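You operate a simulated robot arm through the tools that you are given. There is no shell and no other tool. Be economical: measure what you need, move in short steps, check, and stop when the job is done.

Carry out the task below with a simulated robot arm. There is one attempt and no reset: what you move stays moved.

TASK
Fill the orange-band canister with pasta to its band and close it.
Fine: none spilt; packet back where it stood; the other packet and canister stay as they are. Set down upright: what you pick out.

The check looks at the end state, three seconds after you hand in, the way a careful person would. Anything else that was tipped, shoved, dropped, spilled or broken makes it a failure.

THE ROBOT
A 7-joint arm with a two-finger parallel gripper, fixed in place. Base frame: the origin is at the foot of the arm, x ahead of it, y to its left, z up; the work surface is at about z = 910. Units: mm, rad, N and s.
With the tool pointing down near the work surface it reaches from about 340 to 780 mm from the base axis. Its first joint turns from -2.897 to 2.897 rad. Payload 3.91 kg.
The TCP is the grasp point between the finger pads, 30 mm short of the fingertips. In the tool frame z runs along the fingers and y along their closing line. Largest opening 110 mm; finger width 20, thickness 10; the body of the gripper, 48 by 112 mm, starts 55 mm behind the TCP.
Orientation is told as [roll, pitch, yaw] about the base's x, y, z axes, in that order, counted from this pose: with the fingers straight down and closing along the base's y, the tool's x points along the base's -x, its y along +y and its z along -z.

THE INTERFACE
- The arm moves only by the tool move_arm. Its argument "motion" is a list of rows, each a list of 3 entries, a list of its own where there are three numbers: the shift along the tool's x, y, z in mm, then the turn, a rotation vector about the tool's x, y, z in rad, then the finger opening in mm, from 0 to 110. In form: [[[tx, ty, tz], [rx, ry, rz], claw], ...]. A call has 1 to 8 rows; each row shifts and turns the commanded pose from where the row before left it, along the tool's axes as they then stand. Rows are played at 5 a second. More than 50 mm and 0.15 rad between two rows, or a gripper value outside its range, and nothing of the call is played. A pose out of reach is approached as far as the arm can. The call stops where the force on the tool passes 40 N (or 10 N more than at its start, if that is more) or the arm is blocked; 0.2 s more then pass. Each finger travels about 153 mm/s and halts on what it meets, pressing with about 32 N; the grip force reading is that of the motor and also rises with nothing between the fingers. The clock runs only during rows and for 0.2 s after the last one: add rows that do not move to give the fingers time. The reply holds the time, the measured pose of the TCP, the force on the tool along the base axes, the opening and the grip force, in the units named above and with some noise, with the torque about the TCP (base axes, N m) and any sound that the robot's microphone picked up.
- Cameras (640 x 400 px; columns grow to the right, rows downward): "scene" is fixed at [397.6, 671.2, 1492.8]; the picture's right is [-1.00, 0.09, 0.00], its down [0.07, 0.77, -0.63] and it looks along [-0.06, -0.63, -0.77] (base axes); focal length 218 px, centre (320, 200). "wrist" rides on the gripper at [77, 7, -114] in the tool frame; the picture's right is [-0.09, 1.00, 0.00], its down [-0.80, -0.07, -0.59] and it looks along [-0.59, -0.05, 0.80] (tool axes); focal length 270 px, centre (320, 200). There is no depth. A picture from a camera that has moved, and an enlarged one, comes with that camera's place and axes in the base frame and with its lens. The place of the scene camera against the robot may be out by one fixed shift of up to 25 mm in any direction.
- snapshot(camera): a new picture of that camera. It takes no simulated time.
- raise_lower(by): slides the trunk up (or, below 0, down) by that many mm; the arm rides with it, the base frame stays. It gives what a move gives, with no picture.
- enlarge(camera, box): a new picture of the part [left, top, right, bottom] of that camera's present view, enlarged. It takes no simulated time.
- hand_in(): hands the job in; it is judged then, once.

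Go step by step. Nothing tells you positions but the pictures and the camera data: compare them with the known pose of the tool, close in by small moves and look again before you grip or let go. The budget is 120 turns and 64 pictures, counting those below and the enlarged ones. Unless the task says otherwise, let go and move clear before handing in, and close with one line.

The tools are called after "Emit:" as a command line: name --argument value ..., lists and objects as JSON in quotes. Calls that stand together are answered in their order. move_arm: Moves the arm, as the interface text tells. Its arguments: {"type":"object","properties":{"motion":{"type":"array"}},"required":["motion"]} The other tools are called the same way: raise_lower (by) slides the trunk up or down; snapshot (camera) takes a picture; enlarge (camera, box) takes an enlarged picture of a part of a camera's view; hand_in () hands the job in.

At the start:

```text
time: 0.0
eef_pos: [308.0, 371.2, 1309.3]
orientation: [0.001, 0.001, 0.002]
wrist_force: [1.1, 0.3, 0.0]
torque: [0.0, -0.01, -0.02]
finger_gap: 109.8
finger_force: 0.1
trunk travel left (down, up): [-575.0, 35.0]
```

scene: 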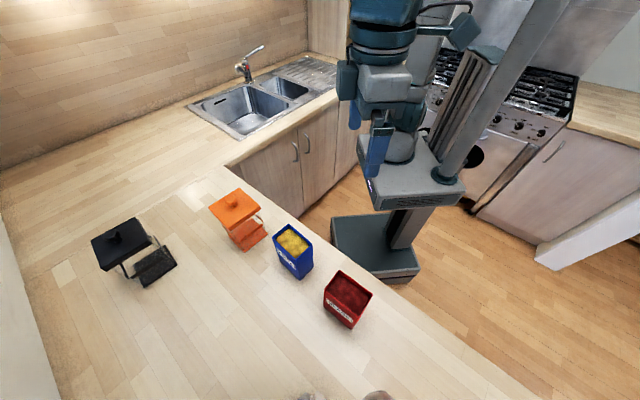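
wrist: 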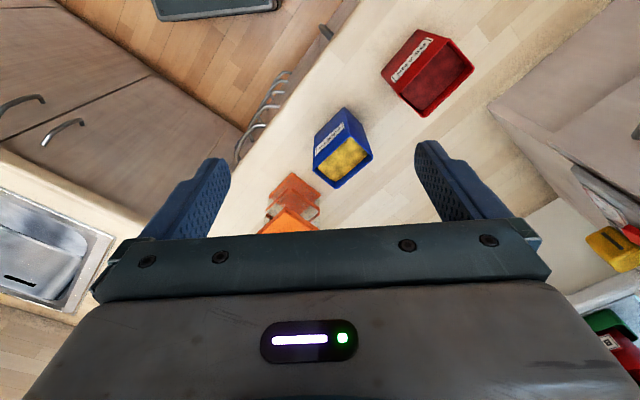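

I see two canisters (black, orange) with lids, a blue packet with yellow contents and a red packet with dark red contents. I'll look closer first to find out which one is pasta.

Emit:
enlarge --camera "scene" --box '[180, 170, 400, 340]'

Emit:
enlarge --camera "wrist" --box '[240, 10, 500, 240]'

Emit:
enlarge --camera "scene" --box '[70, 180, 280, 300]'

```text
2.35 times, centred on (290, 255) of scene
camera zoom: at [397.6, 671.2, 1492.8], right [-1.0, 0.09, 0.0], down [0.07, 0.77, -0.63], along [-0.06, -0.63, -0.77], focal length 512 px, centre (391, 71)
```

zoom: 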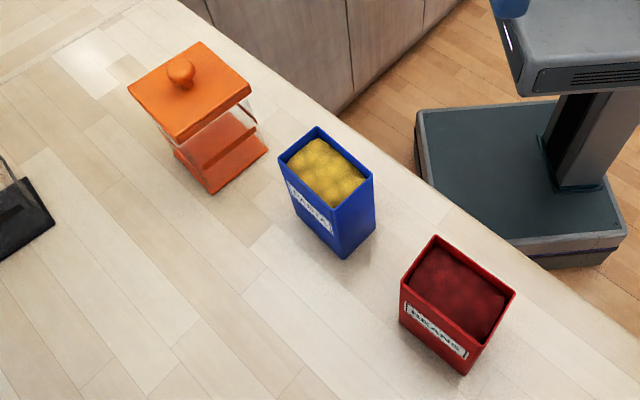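

```text
1.74 times, centred on (370, 125) of wrist
camera zoom: at [230.2, 378.4, 1424.8], right [0.09, 1.0, 0.0], down [0.8, -0.07, 0.59], along [0.59, -0.05, -0.8], focal length 470 px, centre (233, 330)
```

zoom: 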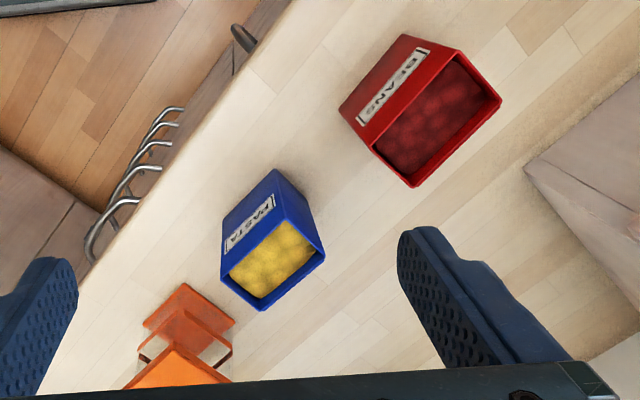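

```text
3.05 times, centred on (175, 240) of scene
camera zoom: at [397.6, 671.2, 1492.8], right [-1.0, 0.09, 0.0], down [0.07, 0.77, -0.63], along [-0.06, -0.63, -0.77], focal length 663 px, centre (762, 78)
```

zoom: 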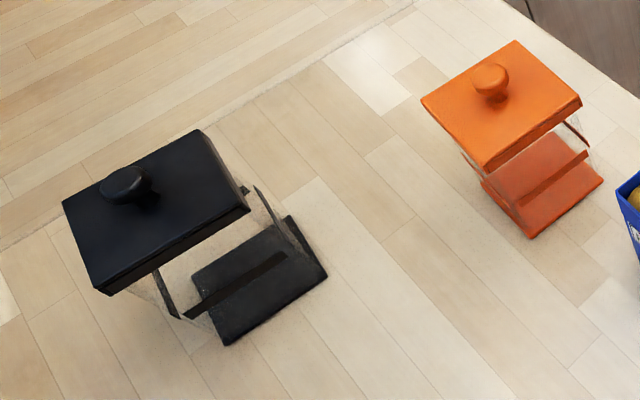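

The pasta is the blue packet (approx x 450, y 400). The orange canister is at roughly (590, 320). I'll move the wrist over them for a better view.

Emit:
move_arm --motion '[[[-36, -6, 15], [0, 0, 0], 110], [[-36, -6, 15], [0, 0, 0], 110], [[-36, -6, 15], [0, 0, 0], 110], [[-36, -6, 15], [0, 0, 0], 110], [[0, 0, 0], [0, 0, 0], 110]]'

Emit:
snapshot --camera "wrist"

```text
time: 1.2
eef_pos: [452.1, 346.2, 1251.1]
orientation: [0.0, -0.001, 0.003]
wrist_force: [-0.6, 1.0, 0.4]
torque: [-0.02, -0.01, 0.03]
finger_gap: 110.0
finger_force: 0.0
trunk travel left (down, up): [-575.0, 35.0]
```

```text
58 pictures are left
camera wrist: at [374.7, 354.4, 1366.1], right [0.09, 1.0, 0.0], down [0.8, -0.07, 0.59], along [0.59, -0.05, -0.8], focal length 270 px, centre (320, 200)
```

wrist: 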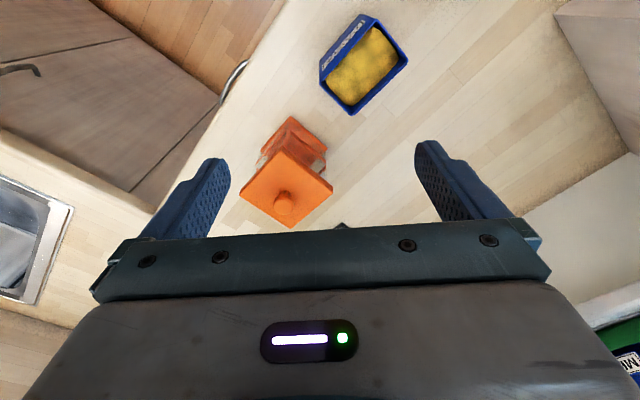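

Both the canister and the packet are visible. I'll enlarge for corner measurements.

Emit:
enlarge --camera "wrist" --box '[220, 0, 430, 131]'

Emit:
enlarge --camera "wrist" --box '[220, 105, 380, 230]'

```text
3.05 times, centred on (325, 66) of wrist
camera zoom: at [374.7, 354.4, 1366.1], right [0.09, 1.0, 0.0], down [0.8, -0.07, 0.59], along [0.59, -0.05, -0.8], focal length 824 px, centre (305, 610)
```

zoom: 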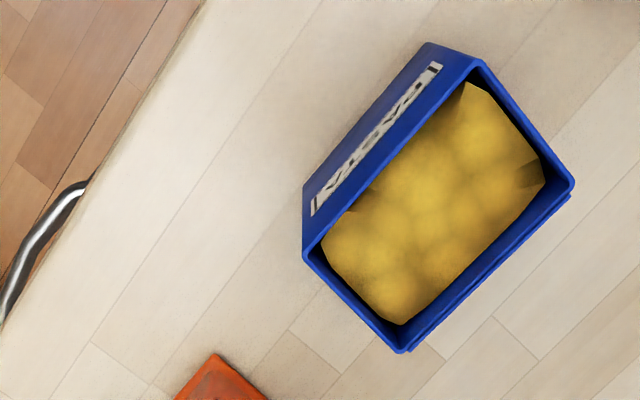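

```text
3.20 times, centred on (300, 168) of wrist
camera zoom: at [374.7, 354.4, 1366.1], right [0.09, 1.0, 0.0], down [0.8, -0.07, 0.59], along [0.59, -0.05, -0.8], focal length 865 px, centre (384, 304)
```

zoom: 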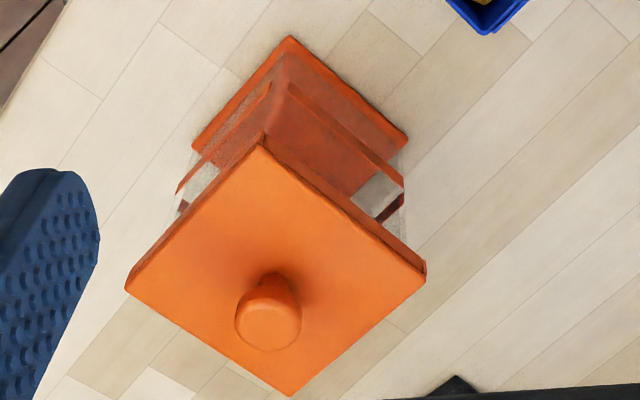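

By triangulation: blue packet's rim is 81×52 mm, centred at about (442, 397), top z≈1045, long side turned to ~131°. The orange canister is at (591, 287), lid top ≈1050, knob top ≈1080, turned about 42°. I'll go above the knob and turn the gripper to match.

Emit:
move_arm --motion '[[[-34.6, -14.8, 25], [0, 0, 0], 80], [[-34.6, -14.8, 25], [0, 0, 0], 80], [[-34.6, -14.8, 25], [0, 0, 0], 80], [[-34.6, -14.8, 20], [0, 0, 0], 80], [[0, 0, 0], [0, 0, -0.146], 80], [[0, 0, 0], [0, 0, -0.149], 80], [[0, 0, 0], [0, 0, -0.149], 80], [[0, 0, 0], [0, 0, -0.149], 80]]'

Emit:
move_arm --motion '[[[0, 0, 0], [0, 0, -0.149], 80], [[0, 0, 0], [0, 0, 0], 80], [[0, 0, 0], [0, 0, 0], 80]]'

Emit:
snapshot --camera "wrist"

Emit:
snapshot --camera "scene"

```text
time: 3.0
eef_pos: [589.3, 288.9, 1153.8]
orientation: [0.001, -0.001, 0.598]
wrist_force: [0.1, 0.1, 0.0]
torque: [0.01, -0.01, 0.04]
finger_gap: 80.1
finger_force: 0.1
trunk travel left (down, up): [-575.0, 35.0]
```

```text
time: 3.8
eef_pos: [591.1, 288.2, 1153.9]
orientation: [0.0, 0.0, 0.742]
wrist_force: [0.3, -1.0, 0.6]
torque: [-0.01, -0.01, 0.02]
finger_gap: 80.0
finger_force: 0.1
trunk travel left (down, up): [-575.0, 35.0]
```

```text
55 pictures are left
camera wrist: at [528.0, 241.8, 1269.7], right [-0.61, 0.79, 0.0], down [0.64, 0.49, 0.59], along [0.47, 0.36, -0.8], focal length 270 px, centre (320, 200)
```

wrist: 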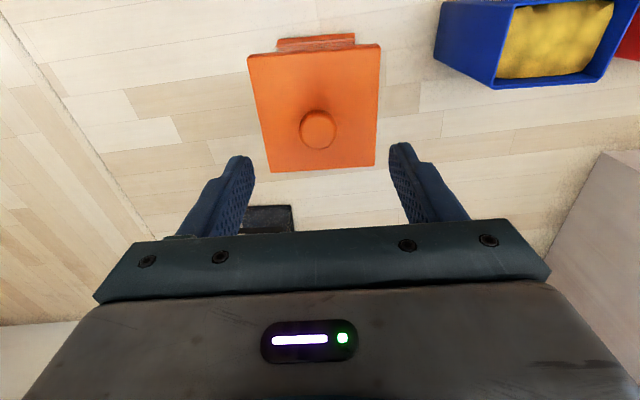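

```text
54 pictures are left
```

scene: 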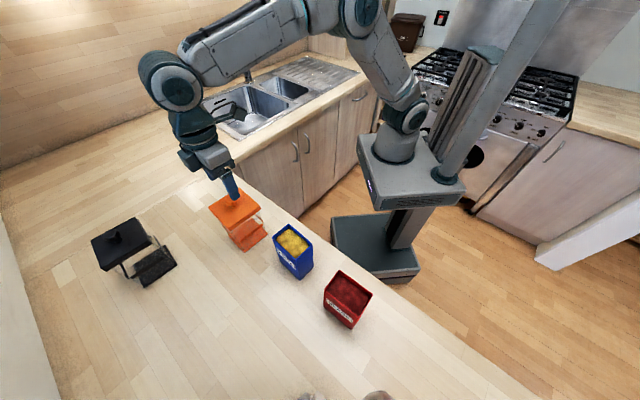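

The knob sits centred under the gripper and the yaw matches. I'll lower until the tips are just above the lid top.

Emit:
move_arm --motion '[[[0, 0, 25], [0, 0, 0], 70], [[0, 0, 25], [0, 0, 0], 60], [[0, 0, 15], [0, 0, 0], 60], [[0, 0, 0], [0, 0, 0], 60]]'

Emit:
snapshot --camera "wrist"

Emit:
enlarge --camera "scene" --box '[190, 150, 290, 260]'

```text
time: 4.8
eef_pos: [590.7, 289.5, 1088.3]
orientation: [0.001, 0.0, 0.744]
wrist_force: [-0.5, 0.5, 0.1]
torque: [0.01, -0.01, 0.0]
finger_gap: 60.0
finger_force: 0.1
trunk travel left (down, up): [-575.0, 35.0]
```

```text
53 pictures are left
camera wrist: at [528.9, 242.1, 1204.0], right [-0.61, 0.79, 0.0], down [0.64, 0.49, 0.59], along [0.47, 0.36, -0.8], focal length 270 px, centre (320, 200)
```

wrist: 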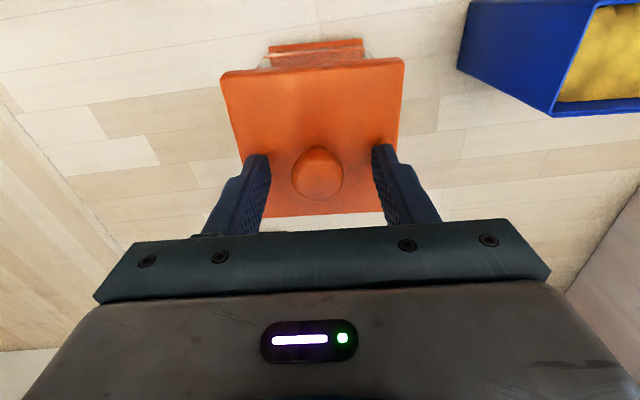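

```text
3.64 times, centred on (240, 205) of scene
camera zoom: at [397.6, 671.2, 1492.8], right [-1.0, 0.09, 0.0], down [0.07, 0.77, -0.63], along [-0.06, -0.63, -0.77], focal length 792 px, centre (611, 182)
```

zoom: 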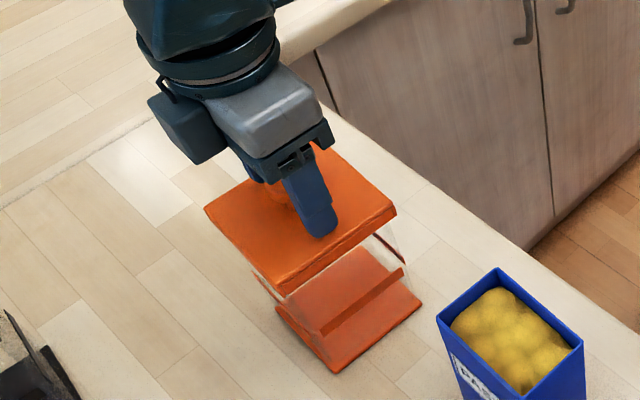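

The knob is centred between the fingers. I'll go 4 mm lower and close.

Emit:
move_arm --motion '[[[0, 0, 4], [0, 0, 0], 60], [[0, 0, 0], [0, 0, 0], 40], [[0, 0, 0], [0, 0, 0], 20], [[0, 0, 0], [0, 0, 0], 10], [[0, 0, 0], [0, 0, 0], 10]]'

```text
time: 6.0
eef_pos: [590.4, 287.2, 1084.9]
orientation: [0.002, -0.002, 0.742]
wrist_force: [1.2, -0.1, 7.5]
torque: [0.05, -0.05, 0.0]
finger_gap: 25.7
finger_force: 32.0
trunk travel left (down, up): [-575.0, 35.0]
heard: snap
```

It gripped at 25.7 mm, with a "snap" sound. I'll look before lifting.

Emit:
enlarge --camera "scene" --box '[190, 150, 290, 260]'

Emit:
enlarge --camera "wrist" --box '[210, 20, 430, 240]'

```text
3.64 times, centred on (240, 205) of scene
camera zoom: at [397.6, 671.2, 1492.8], right [-1.0, 0.09, 0.0], down [0.07, 0.77, -0.63], along [-0.06, -0.63, -0.77], focal length 792 px, centre (611, 182)
```

zoom: 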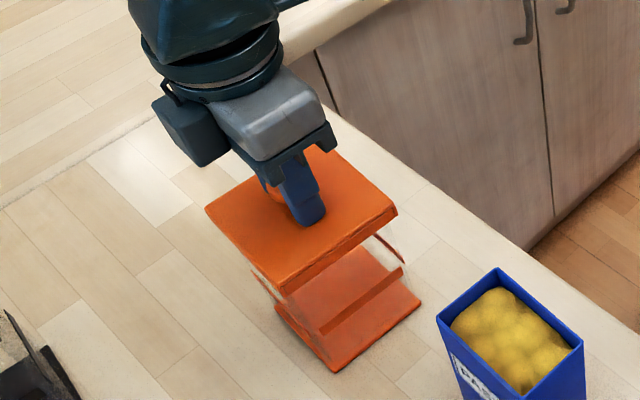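

```text
1.82 times, centred on (320, 130) of wrist
camera zoom: at [528.3, 241.2, 1200.5], right [-0.61, 0.79, 0.0], down [0.64, 0.49, 0.6], along [0.47, 0.36, -0.8], focal length 491 px, centre (320, 327)
```

zoom: 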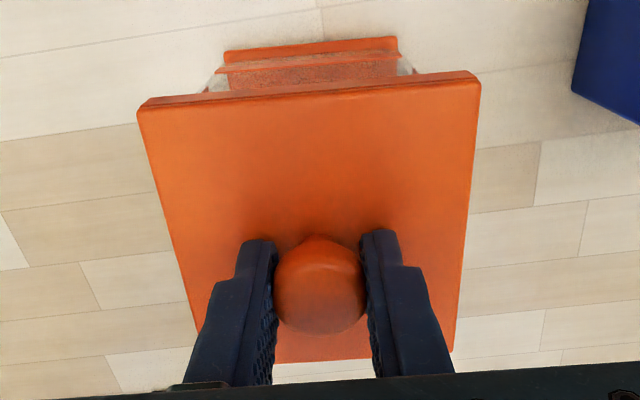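

The grip looks fine. I'll lift slowly and check whether the lid comes away alone.

Emit:
move_arm --motion '[[[0, 0, -3], [0, 0, 0], 10], [[0, 0, -3], [0, 0, 0], 10], [[0, 0, -4], [0, 0, 0], 10], [[0, 0, 0], [0, 0, 0], 10]]'

Emit:
enlarge --camera "scene" --box '[190, 150, 290, 260]'

```text
time: 7.0
eef_pos: [589.1, 288.9, 1095.1]
orientation: [0.0, 0.001, 0.744]
wrist_force: [0.3, -0.5, -1.1]
torque: [-0.02, -0.02, 0.01]
finger_gap: 26.1
finger_force: 32.5
trunk travel left (down, up): [-575.0, 35.0]
```

```text
3.64 times, centred on (240, 205) of scene
camera zoom: at [397.6, 671.2, 1492.8], right [-1.0, 0.09, 0.0], down [0.07, 0.77, -0.63], along [-0.06, -0.63, -0.77], focal length 792 px, centre (611, 182)
```

zoom: 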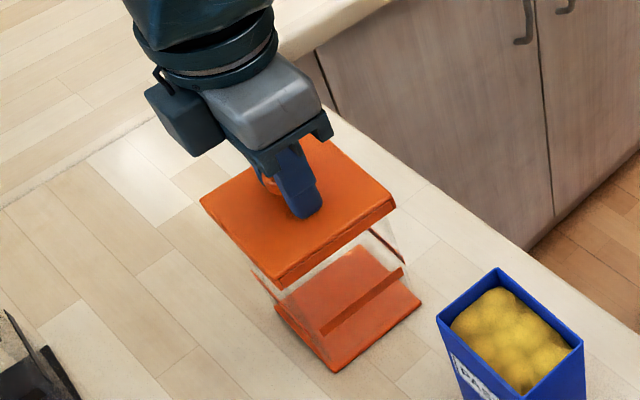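

The lid lifted freely and the canister stayed. I'll raise it and carry it to the clear spot near (550, 470).

Emit:
move_arm --motion '[[[0, 0, -30], [0, 0, 0], 10], [[0, 0, -30], [0, 0, 0], 10], [[-22.5, 40, 0], [0, 0, 0], 10], [[-22.5, 40, 0], [0, 0, 0], 10], [[-22.5, 40, 0], [0, 0, 0], 10], [[-22.5, 40, 0], [0, 0, 0], 10], [[0, 0, 0], [0, 0, 0], 10]]'

Emit:
move_arm --motion '[[[0, 0, 40], [0, 0, 0], 10], [[0, 0, 40], [0, 0, 0], 10], [[0, 0, 30], [0, 0, 0], 10], [[0, 0, 20], [0, 0, 0], 10], [[0, 0, 0], [0, 0, 0], 10]]'

Emit:
snapshot --camera "scene"

Emit:
snapshot --camera "wrist"

```text
time: 8.6
eef_pos: [550.8, 467.5, 1156.9]
orientation: [0.0, 0.001, 0.742]
wrist_force: [0.2, 0.1, 0.4]
torque: [-0.01, 0.01, 0.0]
finger_gap: 9.8
finger_force: 0.0
trunk travel left (down, up): [-575.0, 35.0]
```

```text
time: 9.8
eef_pos: [547.5, 468.1, 1025.4]
orientation: [0.001, 0.0, 0.744]
wrist_force: [-0.5, 0.3, 0.3]
torque: [0.03, -0.04, 0.0]
finger_gap: 10.1
finger_force: 0.0
trunk travel left (down, up): [-575.0, 35.0]
```

```text
48 pictures are left
```

scene: 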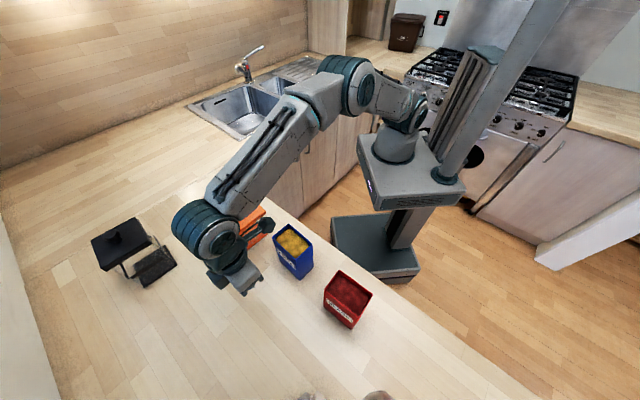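

```text
47 pictures are left
camera wrist: at [486.0, 421.2, 1139.6], right [-0.61, 0.79, 0.0], down [0.64, 0.49, 0.59], along [0.47, 0.36, -0.8], focal length 270 px, centre (320, 200)
```

wrist: 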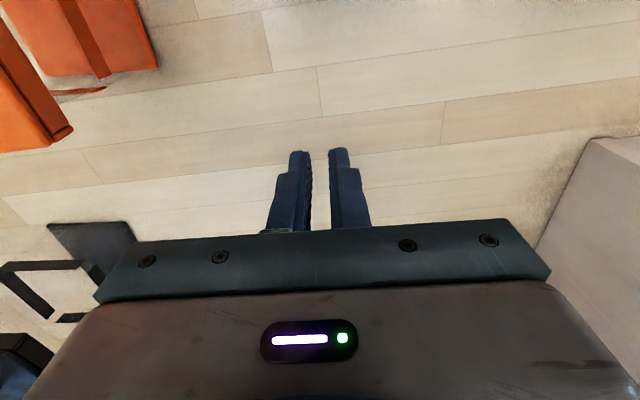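

The lid slipped out during lifting: the grip was on the rounding top of the knob. I'll rise and return to look at where it is.

Emit:
move_arm --motion '[[[0, 0, -45], [0, 0, 0], 60], [[0, 0, -45], [0, 0, 0], 60], [[0, 0, -45], [0, 0, 0], 60], [[22.5, -40, 0], [0, 0, 0], 60], [[22.5, -40, 0], [0, 0, 0], 60], [[22.5, -40, 0], [0, 0, 0], 60], [[22.5, -40, 0], [0, 0, 0], 60], [[0, 0, 0], [0, 0, 0], 60]]'

Emit:
snapshot --camera "wrist"

Emit:
enlarge --camera "scene" --box '[180, 170, 320, 290]'

```text
time: 11.6
eef_pos: [590.2, 287.6, 1159.8]
orientation: [0.0, 0.0, 0.745]
wrist_force: [-0.6, -0.5, 0.5]
torque: [-0.04, -0.01, -0.02]
finger_gap: 59.9
finger_force: 0.1
trunk travel left (down, up): [-575.0, 35.0]
```

```text
46 pictures are left
camera wrist: at [528.8, 241.3, 1275.4], right [-0.61, 0.79, 0.0], down [0.64, 0.49, 0.59], along [0.47, 0.36, -0.8], focal length 270 px, centre (320, 200)
```

wrist: 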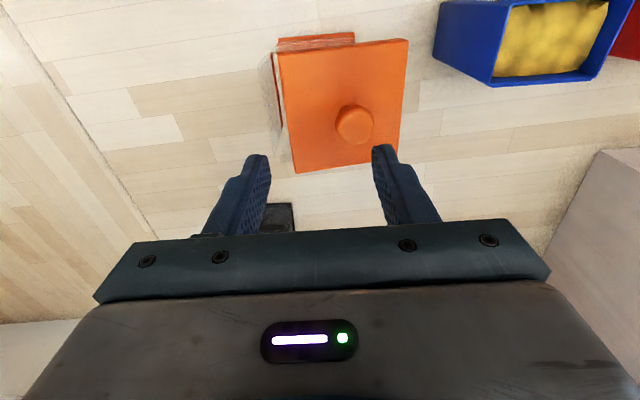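

```text
3.33 times, centred on (250, 230) of scene
camera zoom: at [397.6, 671.2, 1492.8], right [-1.0, 0.09, 0.0], down [0.07, 0.77, -0.63], along [-0.06, -0.63, -0.77], focal length 726 px, centre (553, 100)
```

zoom: 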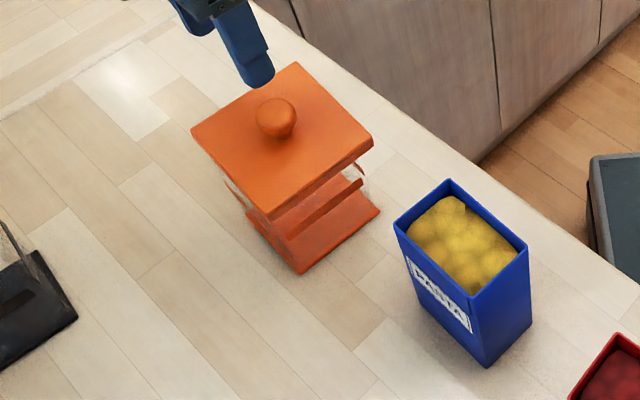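

The lid rests on the canister shifted by about 25 mm toward the packet. I'll look closely at the knob and tilt.

Emit:
enlarge --camera "scene" --box '[212, 180, 272, 235]'

Emit:
enlarge --camera "wrist" --box '[250, 20, 430, 180]'

```text
7.27 times, centred on (242, 208) of scene
camera zoom: at [397.6, 671.2, 1492.8], right [-1.0, 0.09, 0.0], down [0.07, 0.77, -0.63], along [-0.06, -0.63, -0.77], focal length 1583 px, centre (887, 146)
```

zoom: 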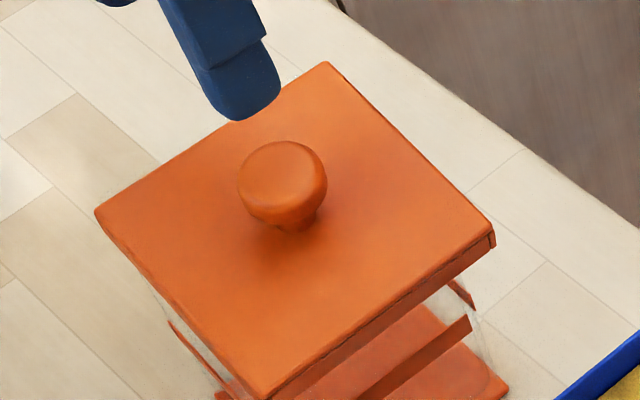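

```text
2.50 times, centred on (340, 100) of wrist
camera zoom: at [528.8, 241.3, 1275.4], right [-0.61, 0.79, 0.0], down [0.64, 0.49, 0.59], along [0.47, 0.36, -0.8], focal length 676 px, centre (270, 450)
```

zoom: 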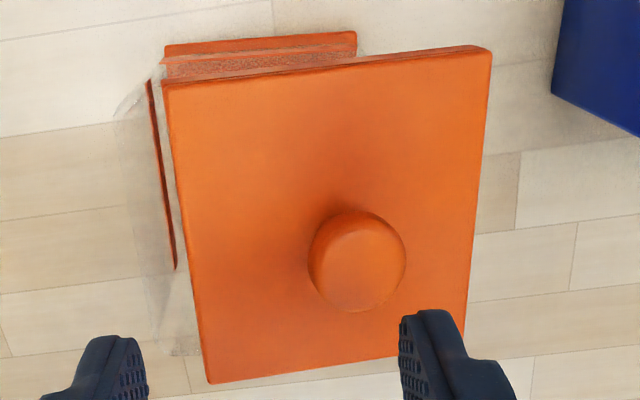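

The lid seems to be tilted a little. I'll take a side-on look by backing off towards the robot and tilting the wrist camera up.

Emit:
move_arm --motion '[[[40, 0, 0], [0, 0, 0], 110], [[40, 0, 0], [0, 0, 0], 110], [[40, 0, 0], [0, 0, 0], 110], [[0, 10, 48], [0, 0, 0], 110], [[0, 0, 0], [0, -0.149, 0], 110], [[0, 0, 0], [0, -0.149, 0], 110], [[0, 0, 0], [0, -0.149, 0], 110], [[0, 0, 0], [0, -0.149, 0], 110]]'

Emit:
snapshot --camera "wrist"

```text
time: 13.4
eef_pos: [496.1, 212.8, 1112.8]
orientation: [-0.001, -0.599, 0.743]
wrist_force: [-0.5, -0.9, -0.1]
torque: [-0.03, 0.02, -0.01]
finger_gap: 109.9
finger_force: 0.1
trunk travel left (down, up): [-575.0, 35.0]
```

```text
42 pictures are left
camera wrist: at [395.9, 131.7, 1164.5], right [-0.62, 0.78, 0.05], down [0.29, 0.17, 0.94], along [0.73, 0.6, -0.33], focal length 270 px, centre (320, 200)
```

wrist: 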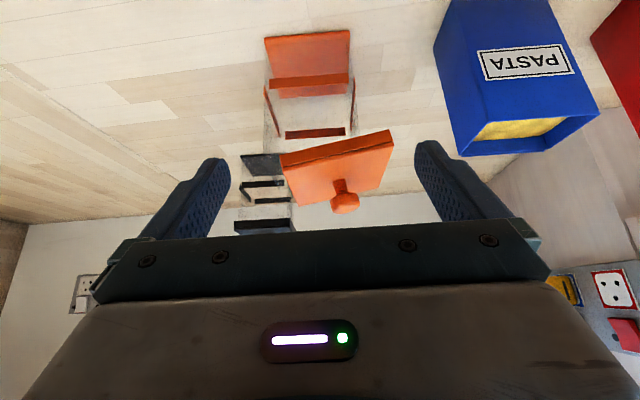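

Emit:
enlarge --camera "wrist" --box '[230, 20, 430, 225]'

```text
1.95 times, centred on (330, 122) of wrist
camera zoom: at [395.9, 131.7, 1164.5], right [-0.62, 0.78, 0.05], down [0.29, 0.17, 0.94], along [0.73, 0.6, -0.33], focal length 527 px, centre (300, 351)
```

zoom: 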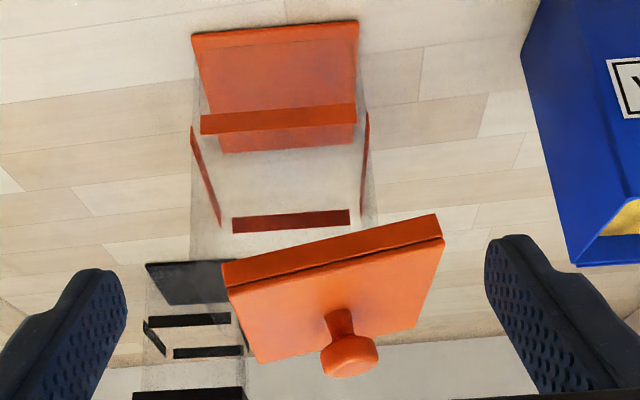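

I can see clearly now: the lid leans about 9–10°, right side lower, resting on the canister, and the knob is a cap on a narrow neck. I'll return above the knob, tilt the gripper to match the lid, and regrasp lower.

Emit:
move_arm --motion '[[[0, 0, 0], [0, 0.149, 0], 70], [[0, 0, 0], [0, 0.149, 0], 70], [[0, 0, 0], [0, 0.149, 0], 70], [[0, 0, 0], [0, 0.149, 0], 70], [[0, 0, -38], [0, 0, 0], 70], [[-39.4, 7.1, 0], [0, 0, 0], 70], [[-39.4, 7.1, 0], [0, 0, 0], 70], [[-39.4, 7.1, 0], [0, 0, 0], 70]]'

Emit:
move_arm --motion '[[[0, 6, 0], [0.085, 0, 0], 60], [[0, 0, 0], [0.085, 0, 0], 60], [[0, 0, 0], [0, 0, 0], 60]]'

Emit:
snapshot --camera "wrist"

```text
time: 15.2
eef_pos: [568.0, 311.1, 1151.0]
orientation: [-0.001, 0.002, 0.744]
wrist_force: [-0.7, -0.1, -0.4]
torque: [0.0, -0.04, 0.0]
finger_gap: 69.9
finger_force: 0.0
trunk travel left (down, up): [-575.0, 35.0]
```

```text
time: 16.0
eef_pos: [564.1, 313.4, 1151.2]
orientation: [-0.171, -0.001, 0.742]
wrist_force: [-0.3, -0.5, -0.5]
torque: [0.0, 0.04, -0.02]
finger_gap: 60.1
finger_force: 0.0
trunk travel left (down, up): [-575.0, 35.0]
```

```text
40 pictures are left
camera wrist: at [489.2, 281.9, 1263.2], right [-0.6, 0.78, -0.17], down [0.57, 0.57, 0.6], along [0.56, 0.26, -0.78], focal length 270 px, centre (320, 200)
```

wrist: 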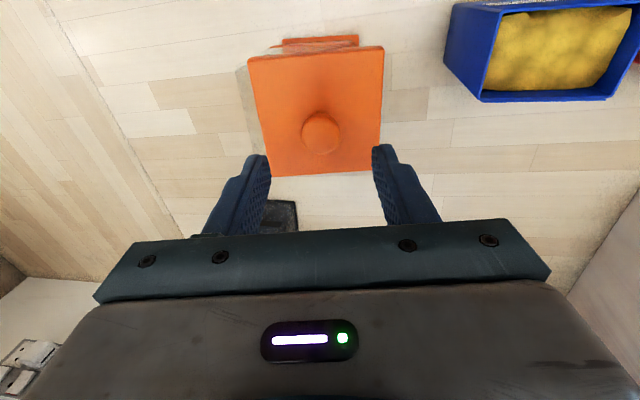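

Aligned: the lid now looks square to the gripper. I'll descend 48 mm along the tool axis, then look.

Emit:
move_arm --motion '[[[0, 0, 20], [0, 0, 0], 60], [[0, 0, 20], [0, 0, 0], 60], [[0, 0, 8], [0, 0, 0], 60], [[0, 0, 0], [0, 0, 0], 60]]'

Emit:
enlarge --camera "wrist" --box '[210, 20, 430, 240]'

Emit:
enlarge --camera "scene" --box '[200, 165, 290, 255]'

```text
time: 17.0
eef_pos: [568.5, 309.2, 1101.6]
orientation: [-0.172, -0.001, 0.744]
wrist_force: [0.0, -0.4, 0.4]
torque: [0.03, -0.04, -0.01]
finger_gap: 59.9
finger_force: 0.1
trunk travel left (down, up): [-575.0, 35.0]
```

```text
1.82 times, centred on (320, 130) of wrist
camera zoom: at [494.7, 275.2, 1214.8], right [-0.6, 0.78, -0.17], down [0.57, 0.56, 0.6], along [0.56, 0.26, -0.78], focal length 491 px, centre (320, 327)
```

zoom: 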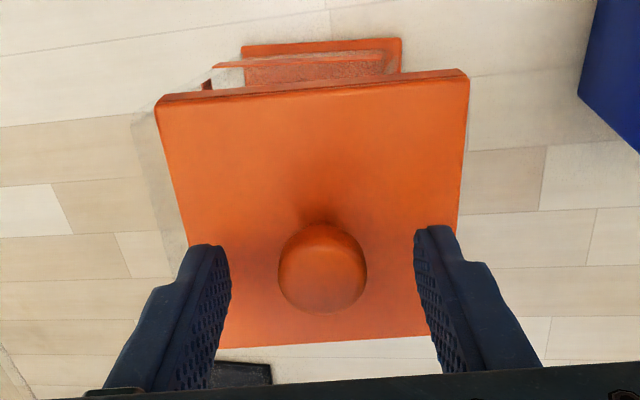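

```text
4.44 times, centred on (245, 210) of scene
camera zoom: at [397.6, 671.2, 1492.8], right [-1.0, 0.09, 0.0], down [0.07, 0.77, -0.63], along [-0.06, -0.63, -0.77], focal length 967 px, centre (653, 156)
```

zoom: 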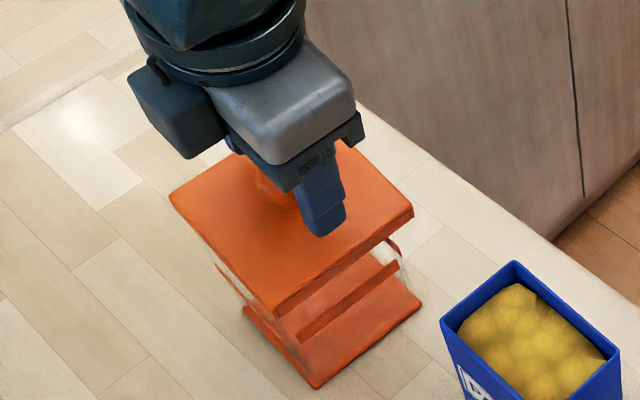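

The knob cap top is roughly 19 mm below the TCP. I'll descend slowly another ~11 mm while watching force.

Emit:
move_arm --motion '[[[0, 0, 5], [0, 0, 0], 60], [[0, 0, 3], [0, 0, 0], 60], [[0, 0, 2], [0, 0, 0], 60], [[0, 0, 0], [0, 0, 0], 60]]'

Emit:
move_arm --motion '[[[0, 0, 2], [0, 0, 0], 60], [[0, 0, 0], [0, 0, 0], 60]]'

```text
time: 18.0
eef_pos: [571.5, 307.5, 1093.2]
orientation: [-0.173, -0.001, 0.742]
wrist_force: [-0.5, -0.4, 0.2]
torque: [0.02, 0.0, -0.02]
finger_gap: 59.9
finger_force: 0.0
trunk travel left (down, up): [-575.0, 35.0]
```

```text
time: 18.6
eef_pos: [571.7, 307.1, 1089.9]
orientation: [-0.171, 0.001, 0.744]
wrist_force: [-0.4, 0.1, -0.3]
torque: [-0.02, -0.01, 0.0]
finger_gap: 59.8
finger_force: 0.1
trunk travel left (down, up): [-575.0, 35.0]
```

Still no contact. I'll check the clearance with a picture.

Emit:
enlarge --camera "wrist" --box '[210, 80, 430, 240]'

Emit:
move_arm --motion '[[[0, 0, 2], [0, 0, 0], 60], [[0, 0, 0], [0, 0, 0], 60]]'

```text
2.50 times, centred on (320, 160) of wrist
camera zoom: at [496.5, 274.0, 1203.2], right [-0.6, 0.78, -0.17], down [0.57, 0.56, 0.6], along [0.56, 0.26, -0.78], focal length 676 px, centre (320, 300)
```

zoom: 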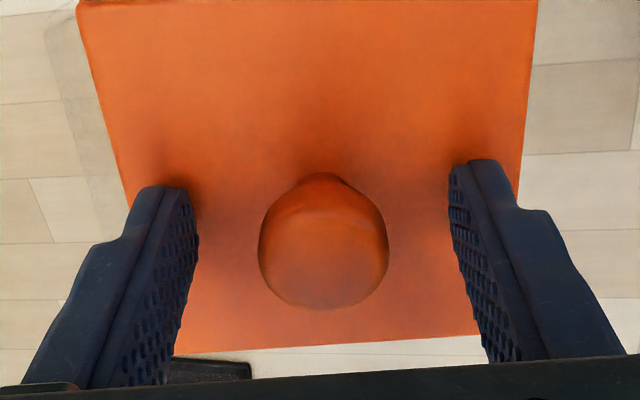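

```text
time: 19.2
eef_pos: [571.1, 307.7, 1088.2]
orientation: [-0.171, 0.001, 0.742]
wrist_force: [-0.1, 0.5, 0.4]
torque: [0.04, -0.02, 0.0]
finger_gap: 60.0
finger_force: 0.0
trunk travel left (down, up): [-575.0, 35.0]
```

Emit:
move_arm --motion '[[[0, 0, 2], [0, 0, 0], 60], [[0, 0, 0], [0, 0, 0], 60]]'

Emit:
move_arm --motion '[[[0, 0, 0], [0, 0, 0], 45], [[0, 0, 0], [0, 0, 0], 35], [[0, 0, 0], [0, 0, 0], 28], [[0, 0, 0], [0, 0, 0], 22], [[0, 0, 0], [0, 0, 0], 10], [[0, 0, 0], [0, 0, 0], 5]]'

Emit:
enlarge --camera "wrist" --box '[210, 80, 430, 240]'

```text
time: 19.8
eef_pos: [570.8, 307.6, 1088.0]
orientation: [-0.171, -0.002, 0.742]
wrist_force: [1.0, 2.3, 7.5]
torque: [-0.17, -0.21, 0.02]
finger_gap: 60.2
finger_force: 0.1
trunk travel left (down, up): [-575.0, 35.0]
```

```text
time: 21.2
eef_pos: [570.2, 307.3, 1088.2]
orientation: [-0.17, -0.001, 0.745]
wrist_force: [-3.8, 8.4, 17.8]
torque: [0.07, 0.05, 0.05]
finger_gap: 26.2
finger_force: 32.0
trunk travel left (down, up): [-575.0, 35.0]
```

```text
2.50 times, centred on (320, 160) of wrist
camera zoom: at [494.3, 274.5, 1200.7], right [-0.6, 0.78, -0.17], down [0.57, 0.56, 0.6], along [0.56, 0.26, -0.78], focal length 676 px, centre (320, 300)
```

zoom: 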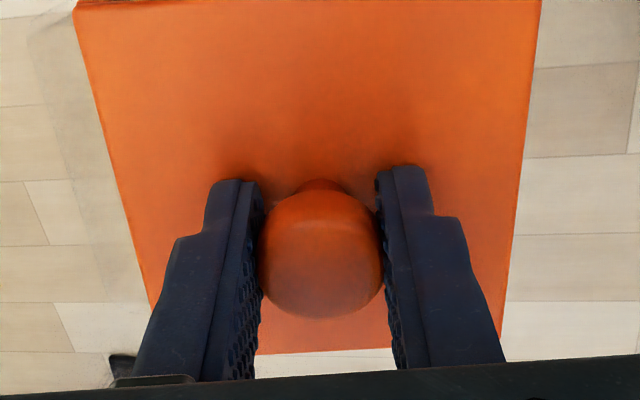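

Tips touch the lid plate and the cap is gripped squarely. I'll lift slowly, straight up, watching the gap.

Emit:
move_arm --motion '[[[0, -0.5, -3], [0, 0, 0], 5], [[0, -0.5, -3], [0, 0, 0], 5], [[0, -0.7, -4], [0, 0, 0], 5], [[0, -0.9, -5], [0, 0, 0], 5], [[0, 0, 0], [0, 0, 0], 5]]'

Emit:
move_arm --motion '[[[0, -0.9, -5], [0, 0, 0], 5], [[0, -0.9, -5], [0, 0, 0], 5], [[0, -0.9, -5], [0, 0, 0], 5], [[0, -0.9, -5], [0, 0, 0], 5], [[0, 0, 0], [0, 0, 0], 5]]'

Emit:
enlarge --camera "scene" --box '[190, 150, 290, 260]'

```text
time: 22.4
eef_pos: [572.4, 306.3, 1102.9]
orientation: [-0.168, -0.001, 0.744]
wrist_force: [-0.8, -0.4, 0.0]
torque: [0.01, 0.01, 0.03]
finger_gap: 26.0
finger_force: 31.7
trunk travel left (down, up): [-575.0, 35.0]
```

```text
time: 23.6
eef_pos: [571.8, 307.3, 1122.8]
orientation: [-0.172, 0.001, 0.744]
wrist_force: [-0.8, 0.2, -0.8]
torque: [0.03, 0.0, -0.01]
finger_gap: 25.8
finger_force: 31.7
trunk travel left (down, up): [-575.0, 35.0]
```

```text
3.64 times, centred on (240, 205) of scene
camera zoom: at [397.6, 671.2, 1492.8], right [-1.0, 0.09, 0.0], down [0.07, 0.77, -0.63], along [-0.06, -0.63, -0.77], focal length 792 px, centre (611, 182)
```

zoom: 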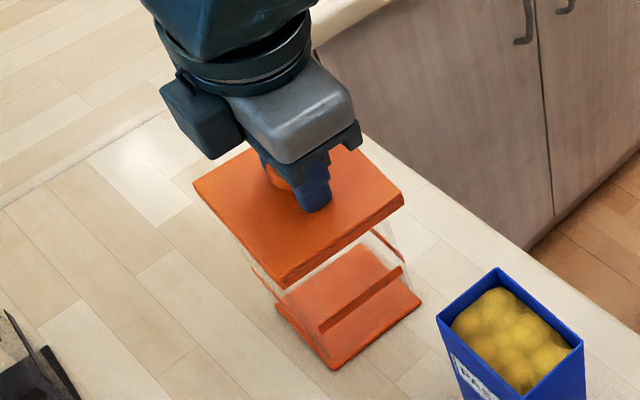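

The lid holds with the gap constant. I'll continue lifting at a gentle pace and untilt in the air.

Emit:
move_arm --motion '[[[0, -1.4, -8], [0, 0, 0], 5], [[0, -1.7, -10], [0, 0, 0], 5], [[0, -1.7, -10], [0, 0, 0], 5], [[0, -1.7, -10], [0, 0, 0], 5], [[0, -1.4, -8], [0, 0, 0], 5], [[0, 0, 0], [0, 0, 0], 5]]'

Emit:
enlarge --camera "wrist" --box '[210, 20, 430, 240]'

```text
time: 25.0
eef_pos: [571.9, 305.7, 1170.3]
orientation: [-0.171, 0.0, 0.745]
wrist_force: [-0.5, -0.1, 0.4]
torque: [0.04, 0.01, -0.01]
finger_gap: 25.8
finger_force: 31.6
trunk travel left (down, up): [-575.0, 35.0]
```

```text
1.82 times, centred on (320, 130) of wrist
camera zoom: at [496.6, 273.8, 1283.3], right [-0.6, 0.78, -0.17], down [0.57, 0.56, 0.6], along [0.56, 0.26, -0.78], focal length 491 px, centre (320, 327)
```

zoom: 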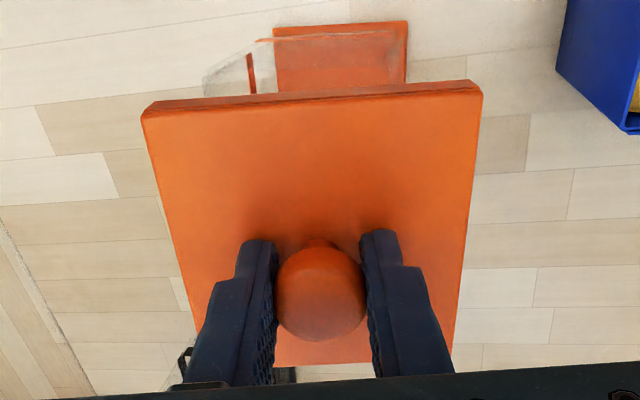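

Held well. I'll level it and carry it slowly.

Emit:
move_arm --motion '[[[0, 0, 0], [-0.06, 0, 0], 5], [[0, 0, 0], [-0.06, 0, 0], 5], [[0, 0, 0], [-0.051, 0, 0], 5], [[-5, 8, 0], [0, 0, 0], 5], [[-8, 12, 0], [0, 0, 0], 5], [[-10, 15, 0], [0, 0, 0], 5], [[-10, 15, 0], [0, 0, 0], 5], [[-10, 15, 0], [0, 0, 0], 5]]'

Emit:
move_arm --motion '[[[-10, 15, 0], [0, 0, 0], 5], [[-10, 15, 0], [0, 0, 0], 5], [[-10, 15, 0], [0, 0, 0], 5], [[-8, 12, 0], [0, 0, 0], 5], [[-6, 10, 0], [0, 0, 0], 5], [[-3, 5, 0], [0, 0, 0], 5], [[0, 0, 0], [0, 0, 0], 5]]'

Emit:
snapshot --camera "wrist"

```text
time: 26.8
eef_pos: [559.6, 383.5, 1170.8]
orientation: [-0.001, 0.001, 0.744]
wrist_force: [0.5, 0.5, -1.2]
torque: [-0.02, 0.02, 0.01]
finger_gap: 25.9
finger_force: 32.2
trunk travel left (down, up): [-575.0, 35.0]
```

```text
time: 28.4
eef_pos: [544.3, 467.4, 1169.8]
orientation: [0.001, 0.0, 0.744]
wrist_force: [0.0, -0.5, -0.1]
torque: [0.01, 0.01, 0.0]
finger_gap: 26.1
finger_force: 32.2
trunk travel left (down, up): [-575.0, 35.0]
```

```text
33 pictures are left
camera wrist: at [482.7, 421.3, 1285.0], right [-0.61, 0.79, 0.0], down [0.64, 0.49, 0.59], along [0.47, 0.36, -0.8], focal length 270 px, centre (320, 200)
```

wrist: 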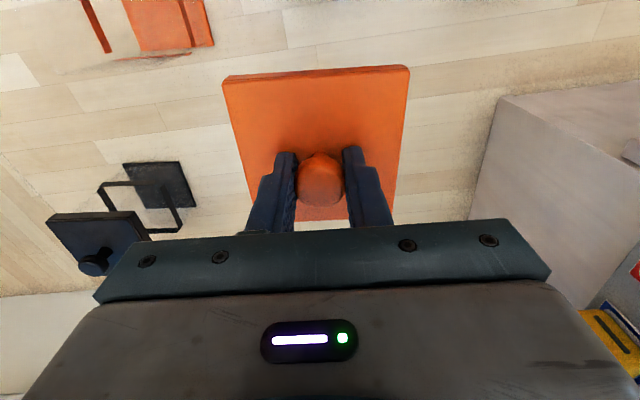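

The lid is carried securely. I'll lower to the counter, then feel for contact.

Emit:
move_arm --motion '[[[0, 0, 15], [0, 0, 0], 5], [[0, 0, 30], [0, 0, 0], 5], [[0, 0, 30], [0, 0, 0], 5], [[0, 0, 30], [0, 0, 0], 5], [[0, 0, 30], [0, 0, 0], 5], [[0, 0, 30], [0, 0, 0], 5], [[0, 0, 15], [0, 0, 0], 5], [[0, 0, 0], [0, 0, 0], 5]]'

Emit:
move_arm --motion '[[[0, 0, 4], [0, 0, 0], 5], [[0, 0, 4], [0, 0, 0], 5], [[0, 0, 3], [0, 0, 0], 5], [[0, 0, 3], [0, 0, 0], 5], [[0, 0, 0], [0, 0, 0], 5]]'

```text
time: 30.2
eef_pos: [544.3, 467.2, 988.7]
orientation: [0.0, -0.001, 0.744]
wrist_force: [0.0, 0.3, 0.5]
torque: [0.0, -0.02, -0.03]
finger_gap: 26.1
finger_force: 32.5
trunk travel left (down, up): [-575.0, 35.0]
```

```text
time: 31.4
eef_pos: [544.4, 468.3, 974.9]
orientation: [0.0, 0.0, 0.744]
wrist_force: [-1.3, 0.6, -0.4]
torque: [-0.01, 0.02, 0.02]
finger_gap: 26.4
finger_force: 32.2
trunk travel left (down, up): [-575.0, 35.0]
```

Emit:
move_arm --motion '[[[0, 0, 3], [0, 0, 0], 5], [[0, 0, 3], [0, 0, 0], 5], [[0, 0, 3], [0, 0, 0], 5], [[0, 0, 0], [0, 0, 0], 5]]'

Emit:
enlarge --camera "wrist" --box '[200, 20, 440, 240]'

```text
time: 32.4
eef_pos: [544.8, 468.5, 967.2]
orientation: [-0.001, -0.001, 0.744]
wrist_force: [0.2, 0.2, -0.8]
torque: [0.05, -0.04, -0.01]
finger_gap: 26.0
finger_force: 32.3
trunk travel left (down, up): [-575.0, 35.0]
```

```text
1.82 times, centred on (320, 130) of wrist
camera zoom: at [482.5, 421.2, 1082.1], right [-0.61, 0.79, 0.0], down [0.64, 0.49, 0.59], along [0.47, 0.36, -0.8], focal length 491 px, centre (320, 327)
```

zoom: 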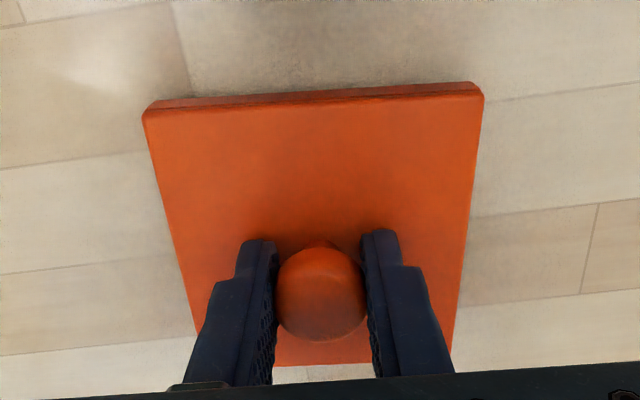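

Emit:
move_arm --motion '[[[0, 0, 2], [0, 0, 0], 5], [[0, 0, 2], [0, 0, 0], 5], [[0, 0, 2], [0, 0, 0], 5], [[0, 0, 0], [0, 0, 0], 5]]'

Emit:
move_arm --motion '[[[0, 0, 2], [0, 0, 0], 5], [[0, 0, 2], [0, 0, 0], 5], [[0, 0, 0], [0, 0, 0], 5]]'

```text
time: 33.4
eef_pos: [544.0, 468.6, 962.1]
orientation: [0.0, 0.001, 0.743]
wrist_force: [0.2, -0.1, -0.6]
torque: [-0.03, -0.05, -0.01]
finger_gap: 25.7
finger_force: 32.4
trunk travel left (down, up): [-575.0, 35.0]
```

```text
time: 34.2
eef_pos: [545.2, 469.0, 958.2]
orientation: [0.0, 0.0, 0.744]
wrist_force: [-0.1, -0.3, 2.1]
torque: [0.09, -0.13, -0.01]
finger_gap: 25.9
finger_force: 31.9
trunk travel left (down, up): [-575.0, 35.0]
```

Contact is starting (2 N). One more millimetre, then release and rise.

Emit:
move_arm --motion '[[[0, 0, 1], [0, 0, 0], 5], [[0, 0, 0], [0, 0, 0], 15], [[0, 0, 0], [0, 0, 0], 30], [[0, 0, 0], [0, 0, 0], 50], [[0, 0, 0], [0, 0, 0], 70], [[0, 0, -30], [0, 0, 0], 70], [[0, 0, -40], [0, 0, 0], 70], [[0, 0, -40], [0, 0, 0], 70]]'

Emit:
move_arm --motion '[[[0, 0, -40], [0, 0, 0], 100], [[0, 0, 0], [0, 0, 0], 100]]'

Emit:
enlarge --camera "wrist" --box '[60, 0, 460, 240]'

```text
time: 36.0
eef_pos: [545.0, 466.6, 1066.2]
orientation: [0.002, -0.003, 0.745]
wrist_force: [0.1, 0.1, 0.9]
torque: [0.0, -0.01, -0.01]
finger_gap: 70.2
finger_force: 0.0
trunk travel left (down, up): [-575.0, 35.0]
```

```text
time: 36.6
eef_pos: [545.8, 466.8, 1106.7]
orientation: [0.002, -0.001, 0.744]
wrist_force: [0.8, 0.1, 0.3]
torque: [0.02, -0.01, -0.02]
finger_gap: 100.0
finger_force: 0.0
trunk travel left (down, up): [-575.0, 35.0]
```

```text
1.60 times, centred on (260, 120) of wrist
camera zoom: at [483.6, 419.7, 1222.3], right [-0.61, 0.79, 0.0], down [0.64, 0.49, 0.59], along [0.47, 0.36, -0.8], focal length 432 px, centre (416, 328)
```

zoom: 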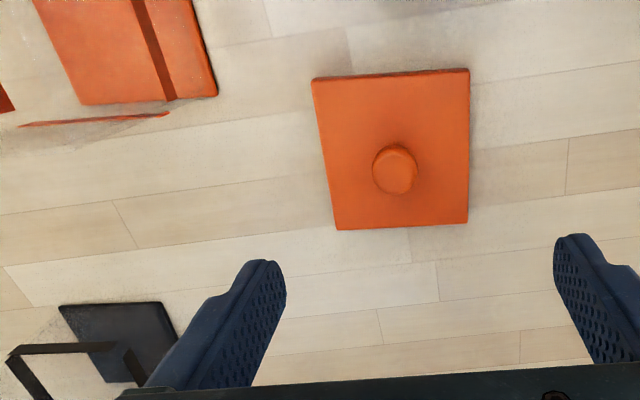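

The lid lies upright on the counter with its knob at (545, 468). Next I back off toward the robot behind the packet and tilt the tool to horizontal, for a side grip on the packet.

Emit:
move_arm --motion '[[[0, 0, -45], [0, 0, 0.025], 105], [[42.3, 3.7, 0], [0, 0, 0], 105], [[42.3, 3.7, 0], [0, 0, 0], 105], [[42.3, 3.7, 0], [0, 0, 0], 105], [[42.3, 3.7, 0], [0, 0, 0], 105], [[42.3, 3.7, 0], [0, 0, 0], 105], [[42.3, 3.7, 0], [0, 0, 0], 105], [[0, 0, 0], [0, 0, 0], 105]]'

Emit:
move_arm --motion '[[[0, 0, 0], [0, -0.14, 0], 105], [[0, 0, 0], [0, -0.14, 0], 105], [[0, 0, 0], [0, -0.14, 0], 105], [[0, 0, 0], [0, -0.14, 0], 105], [[0, 0, 0], [0, -0.14, 0], 105], [[0, 0, 0], [0, -0.14, 0], 105], [[0, 0, 0], [0, 0, 0], 105]]'

Emit:
move_arm --motion '[[[0, 0, 0], [0, -0.146, 0], 105], [[0, 0, 0], [0, -0.146, 0], 105], [[0, 0, 0], [0, -0.146, 0], 105], [[0, 0, 0], [0, -0.146, 0], 105], [[0, 0, 0], [0, -0.146, 0], 105], [[0, 0, 0], [0, 0, 0], 105]]'

Emit:
snapshot --camera "scene"

```text
time: 38.4
eef_pos: [337.2, 317.5, 1150.1]
orientation: [0.002, 0.0, 0.717]
wrist_force: [0.3, 1.1, -0.6]
torque: [0.03, 0.03, 0.01]
finger_gap: 105.2
finger_force: 0.1
trunk travel left (down, up): [-575.0, 35.0]
```

```text
time: 40.0
eef_pos: [340.0, 318.0, 1155.9]
orientation: [0.004, -0.827, 0.714]
wrist_force: [0.5, 0.2, 0.5]
torque: [-0.04, -0.02, -0.02]
finger_gap: 105.1
finger_force: 0.2
out of reach, approached as far as the arm can: row 6
trunk travel left (down, up): [-575.0, 35.0]
```

```text
time: 40.9
eef_pos: [364.3, 345.9, 1180.4]
orientation: [0.621, -1.238, 0.13]
wrist_force: [-0.1, -0.1, 0.7]
torque: [-0.01, 0.0, 0.04]
finger_gap: 104.8
finger_force: 0.0
out of reach, approached as far as the arm can: row 2, 3, 4
trunk travel left (down, up): [-575.0, 35.0]
stopped in row 4: the arm was blocked; the commanded pose is now the measured one
```

```text
30 pictures are left
```

scene: 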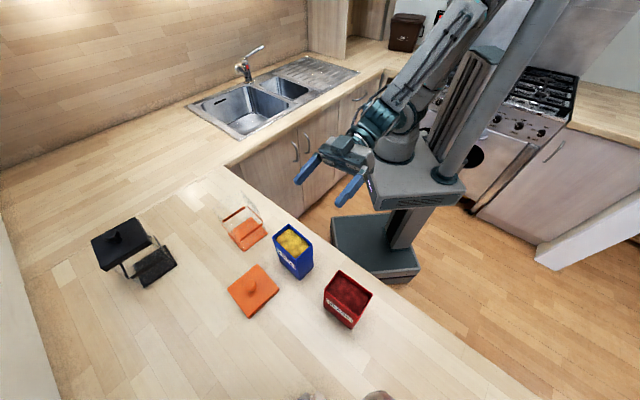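

The lid is safely down. The horizontal pose is at the limit because the trunk is high: the tool now points about 15° below horizontal toward the packet. I'll lower the trunk 150 mm so the arm can flatten out.

Emit:
raise_lower --by -150

Emit:
move_arm --motion '[[[0, 0, 0], [0, 0, -0.1], 105], [[0, 0, 0], [0, 0, -0.098], 105], [[0, 0, 0], [0, 0, 0], 105]]'

```text
time: 42.6
eef_pos: [364.4, 344.9, 1030.0]
orientation: [0.62, -1.238, 0.134]
wrist_force: [0.0, 0.1, 0.4]
torque: [-0.01, 0.0, 0.02]
finger_gap: 105.0
finger_force: 0.1
trunk travel left (down, up): [-425.0, 185.0]
```

```text
time: 43.4
eef_pos: [365.6, 345.4, 1031.2]
orientation: [0.04, -1.303, 0.742]
wrist_force: [-0.2, 0.0, -0.1]
torque: [0.01, 0.03, 0.04]
finger_gap: 105.0
finger_force: 0.1
trunk travel left (down, up): [-425.0, 185.0]
```

Emit:
move_arm --motion '[[[-48, 0, -13], [0, 0, 0], 105], [[-48, 0, -13], [0, 0, 0], 105], [[0, 0, 0], [0, -0.134, 0], 105], [[0, 0, 0], [0, -0.134, 0], 105], [[0, 0, 0], [0, 0, 0], 105]]'

```text
time: 44.6
eef_pos: [364.5, 347.0, 1129.2]
orientation: [-2.005, -1.569, 2.783]
wrist_force: [0.8, 0.1, -0.1]
torque: [-0.01, 0.02, 0.01]
finger_gap: 105.3
finger_force: 0.0
trunk travel left (down, up): [-425.0, 185.0]
```

Horizontal pose reached. Before gripping I'll correct the heading slightly and test in free air whether the wrist can roll far enough for pouring.

Emit:
move_arm --motion '[[[0, 0, 0], [0.059, 0, 0], 105], [[0, 0, 0], [0, 0, 0.149], 105], [[0, 0, 0], [0, 0, 0.149], 105], [[0, 0, 0], [0, 0, 0.149], 105], [[0, 0, 0], [0, 0, 0.149], 105], [[0, 0, 0], [0, 0, 0.149], 105], [[0, 0, 0], [0, 0, 0.149], 105], [[0, 0, 0], [0, 0, 0.149], 105]]'

Emit:
move_arm --motion '[[[0, 0, 0], [0, 0, 0.149], 105], [[0, 0, 0], [0, 0, 0.149], 105], [[0, 0, 0], [0, 0, 0.149], 105], [[0, 0, 0], [0, 0, 0.149], 105], [[0, 0, 0], [0, 0, 0.149], 105], [[0, 0, 0], [0, 0, 0.149], 105], [[0, 0, 0], [0, 0, 0], 105]]'

```text
time: 46.4
eef_pos: [365.6, 346.3, 1128.0]
orientation: [1.569, -0.526, -0.85]
wrist_force: [0.9, 0.2, -0.1]
torque: [0.02, -0.01, 0.01]
finger_gap: 104.8
finger_force: 0.1
trunk travel left (down, up): [-425.0, 185.0]
```

```text
time: 48.0
eef_pos: [364.6, 346.5, 1129.2]
orientation: [1.571, 0.368, -0.851]
wrist_force: [-0.5, 0.1, -0.8]
torque: [0.02, -0.01, -0.02]
finger_gap: 105.4
finger_force: 0.1
trunk travel left (down, up): [-425.0, 185.0]
```

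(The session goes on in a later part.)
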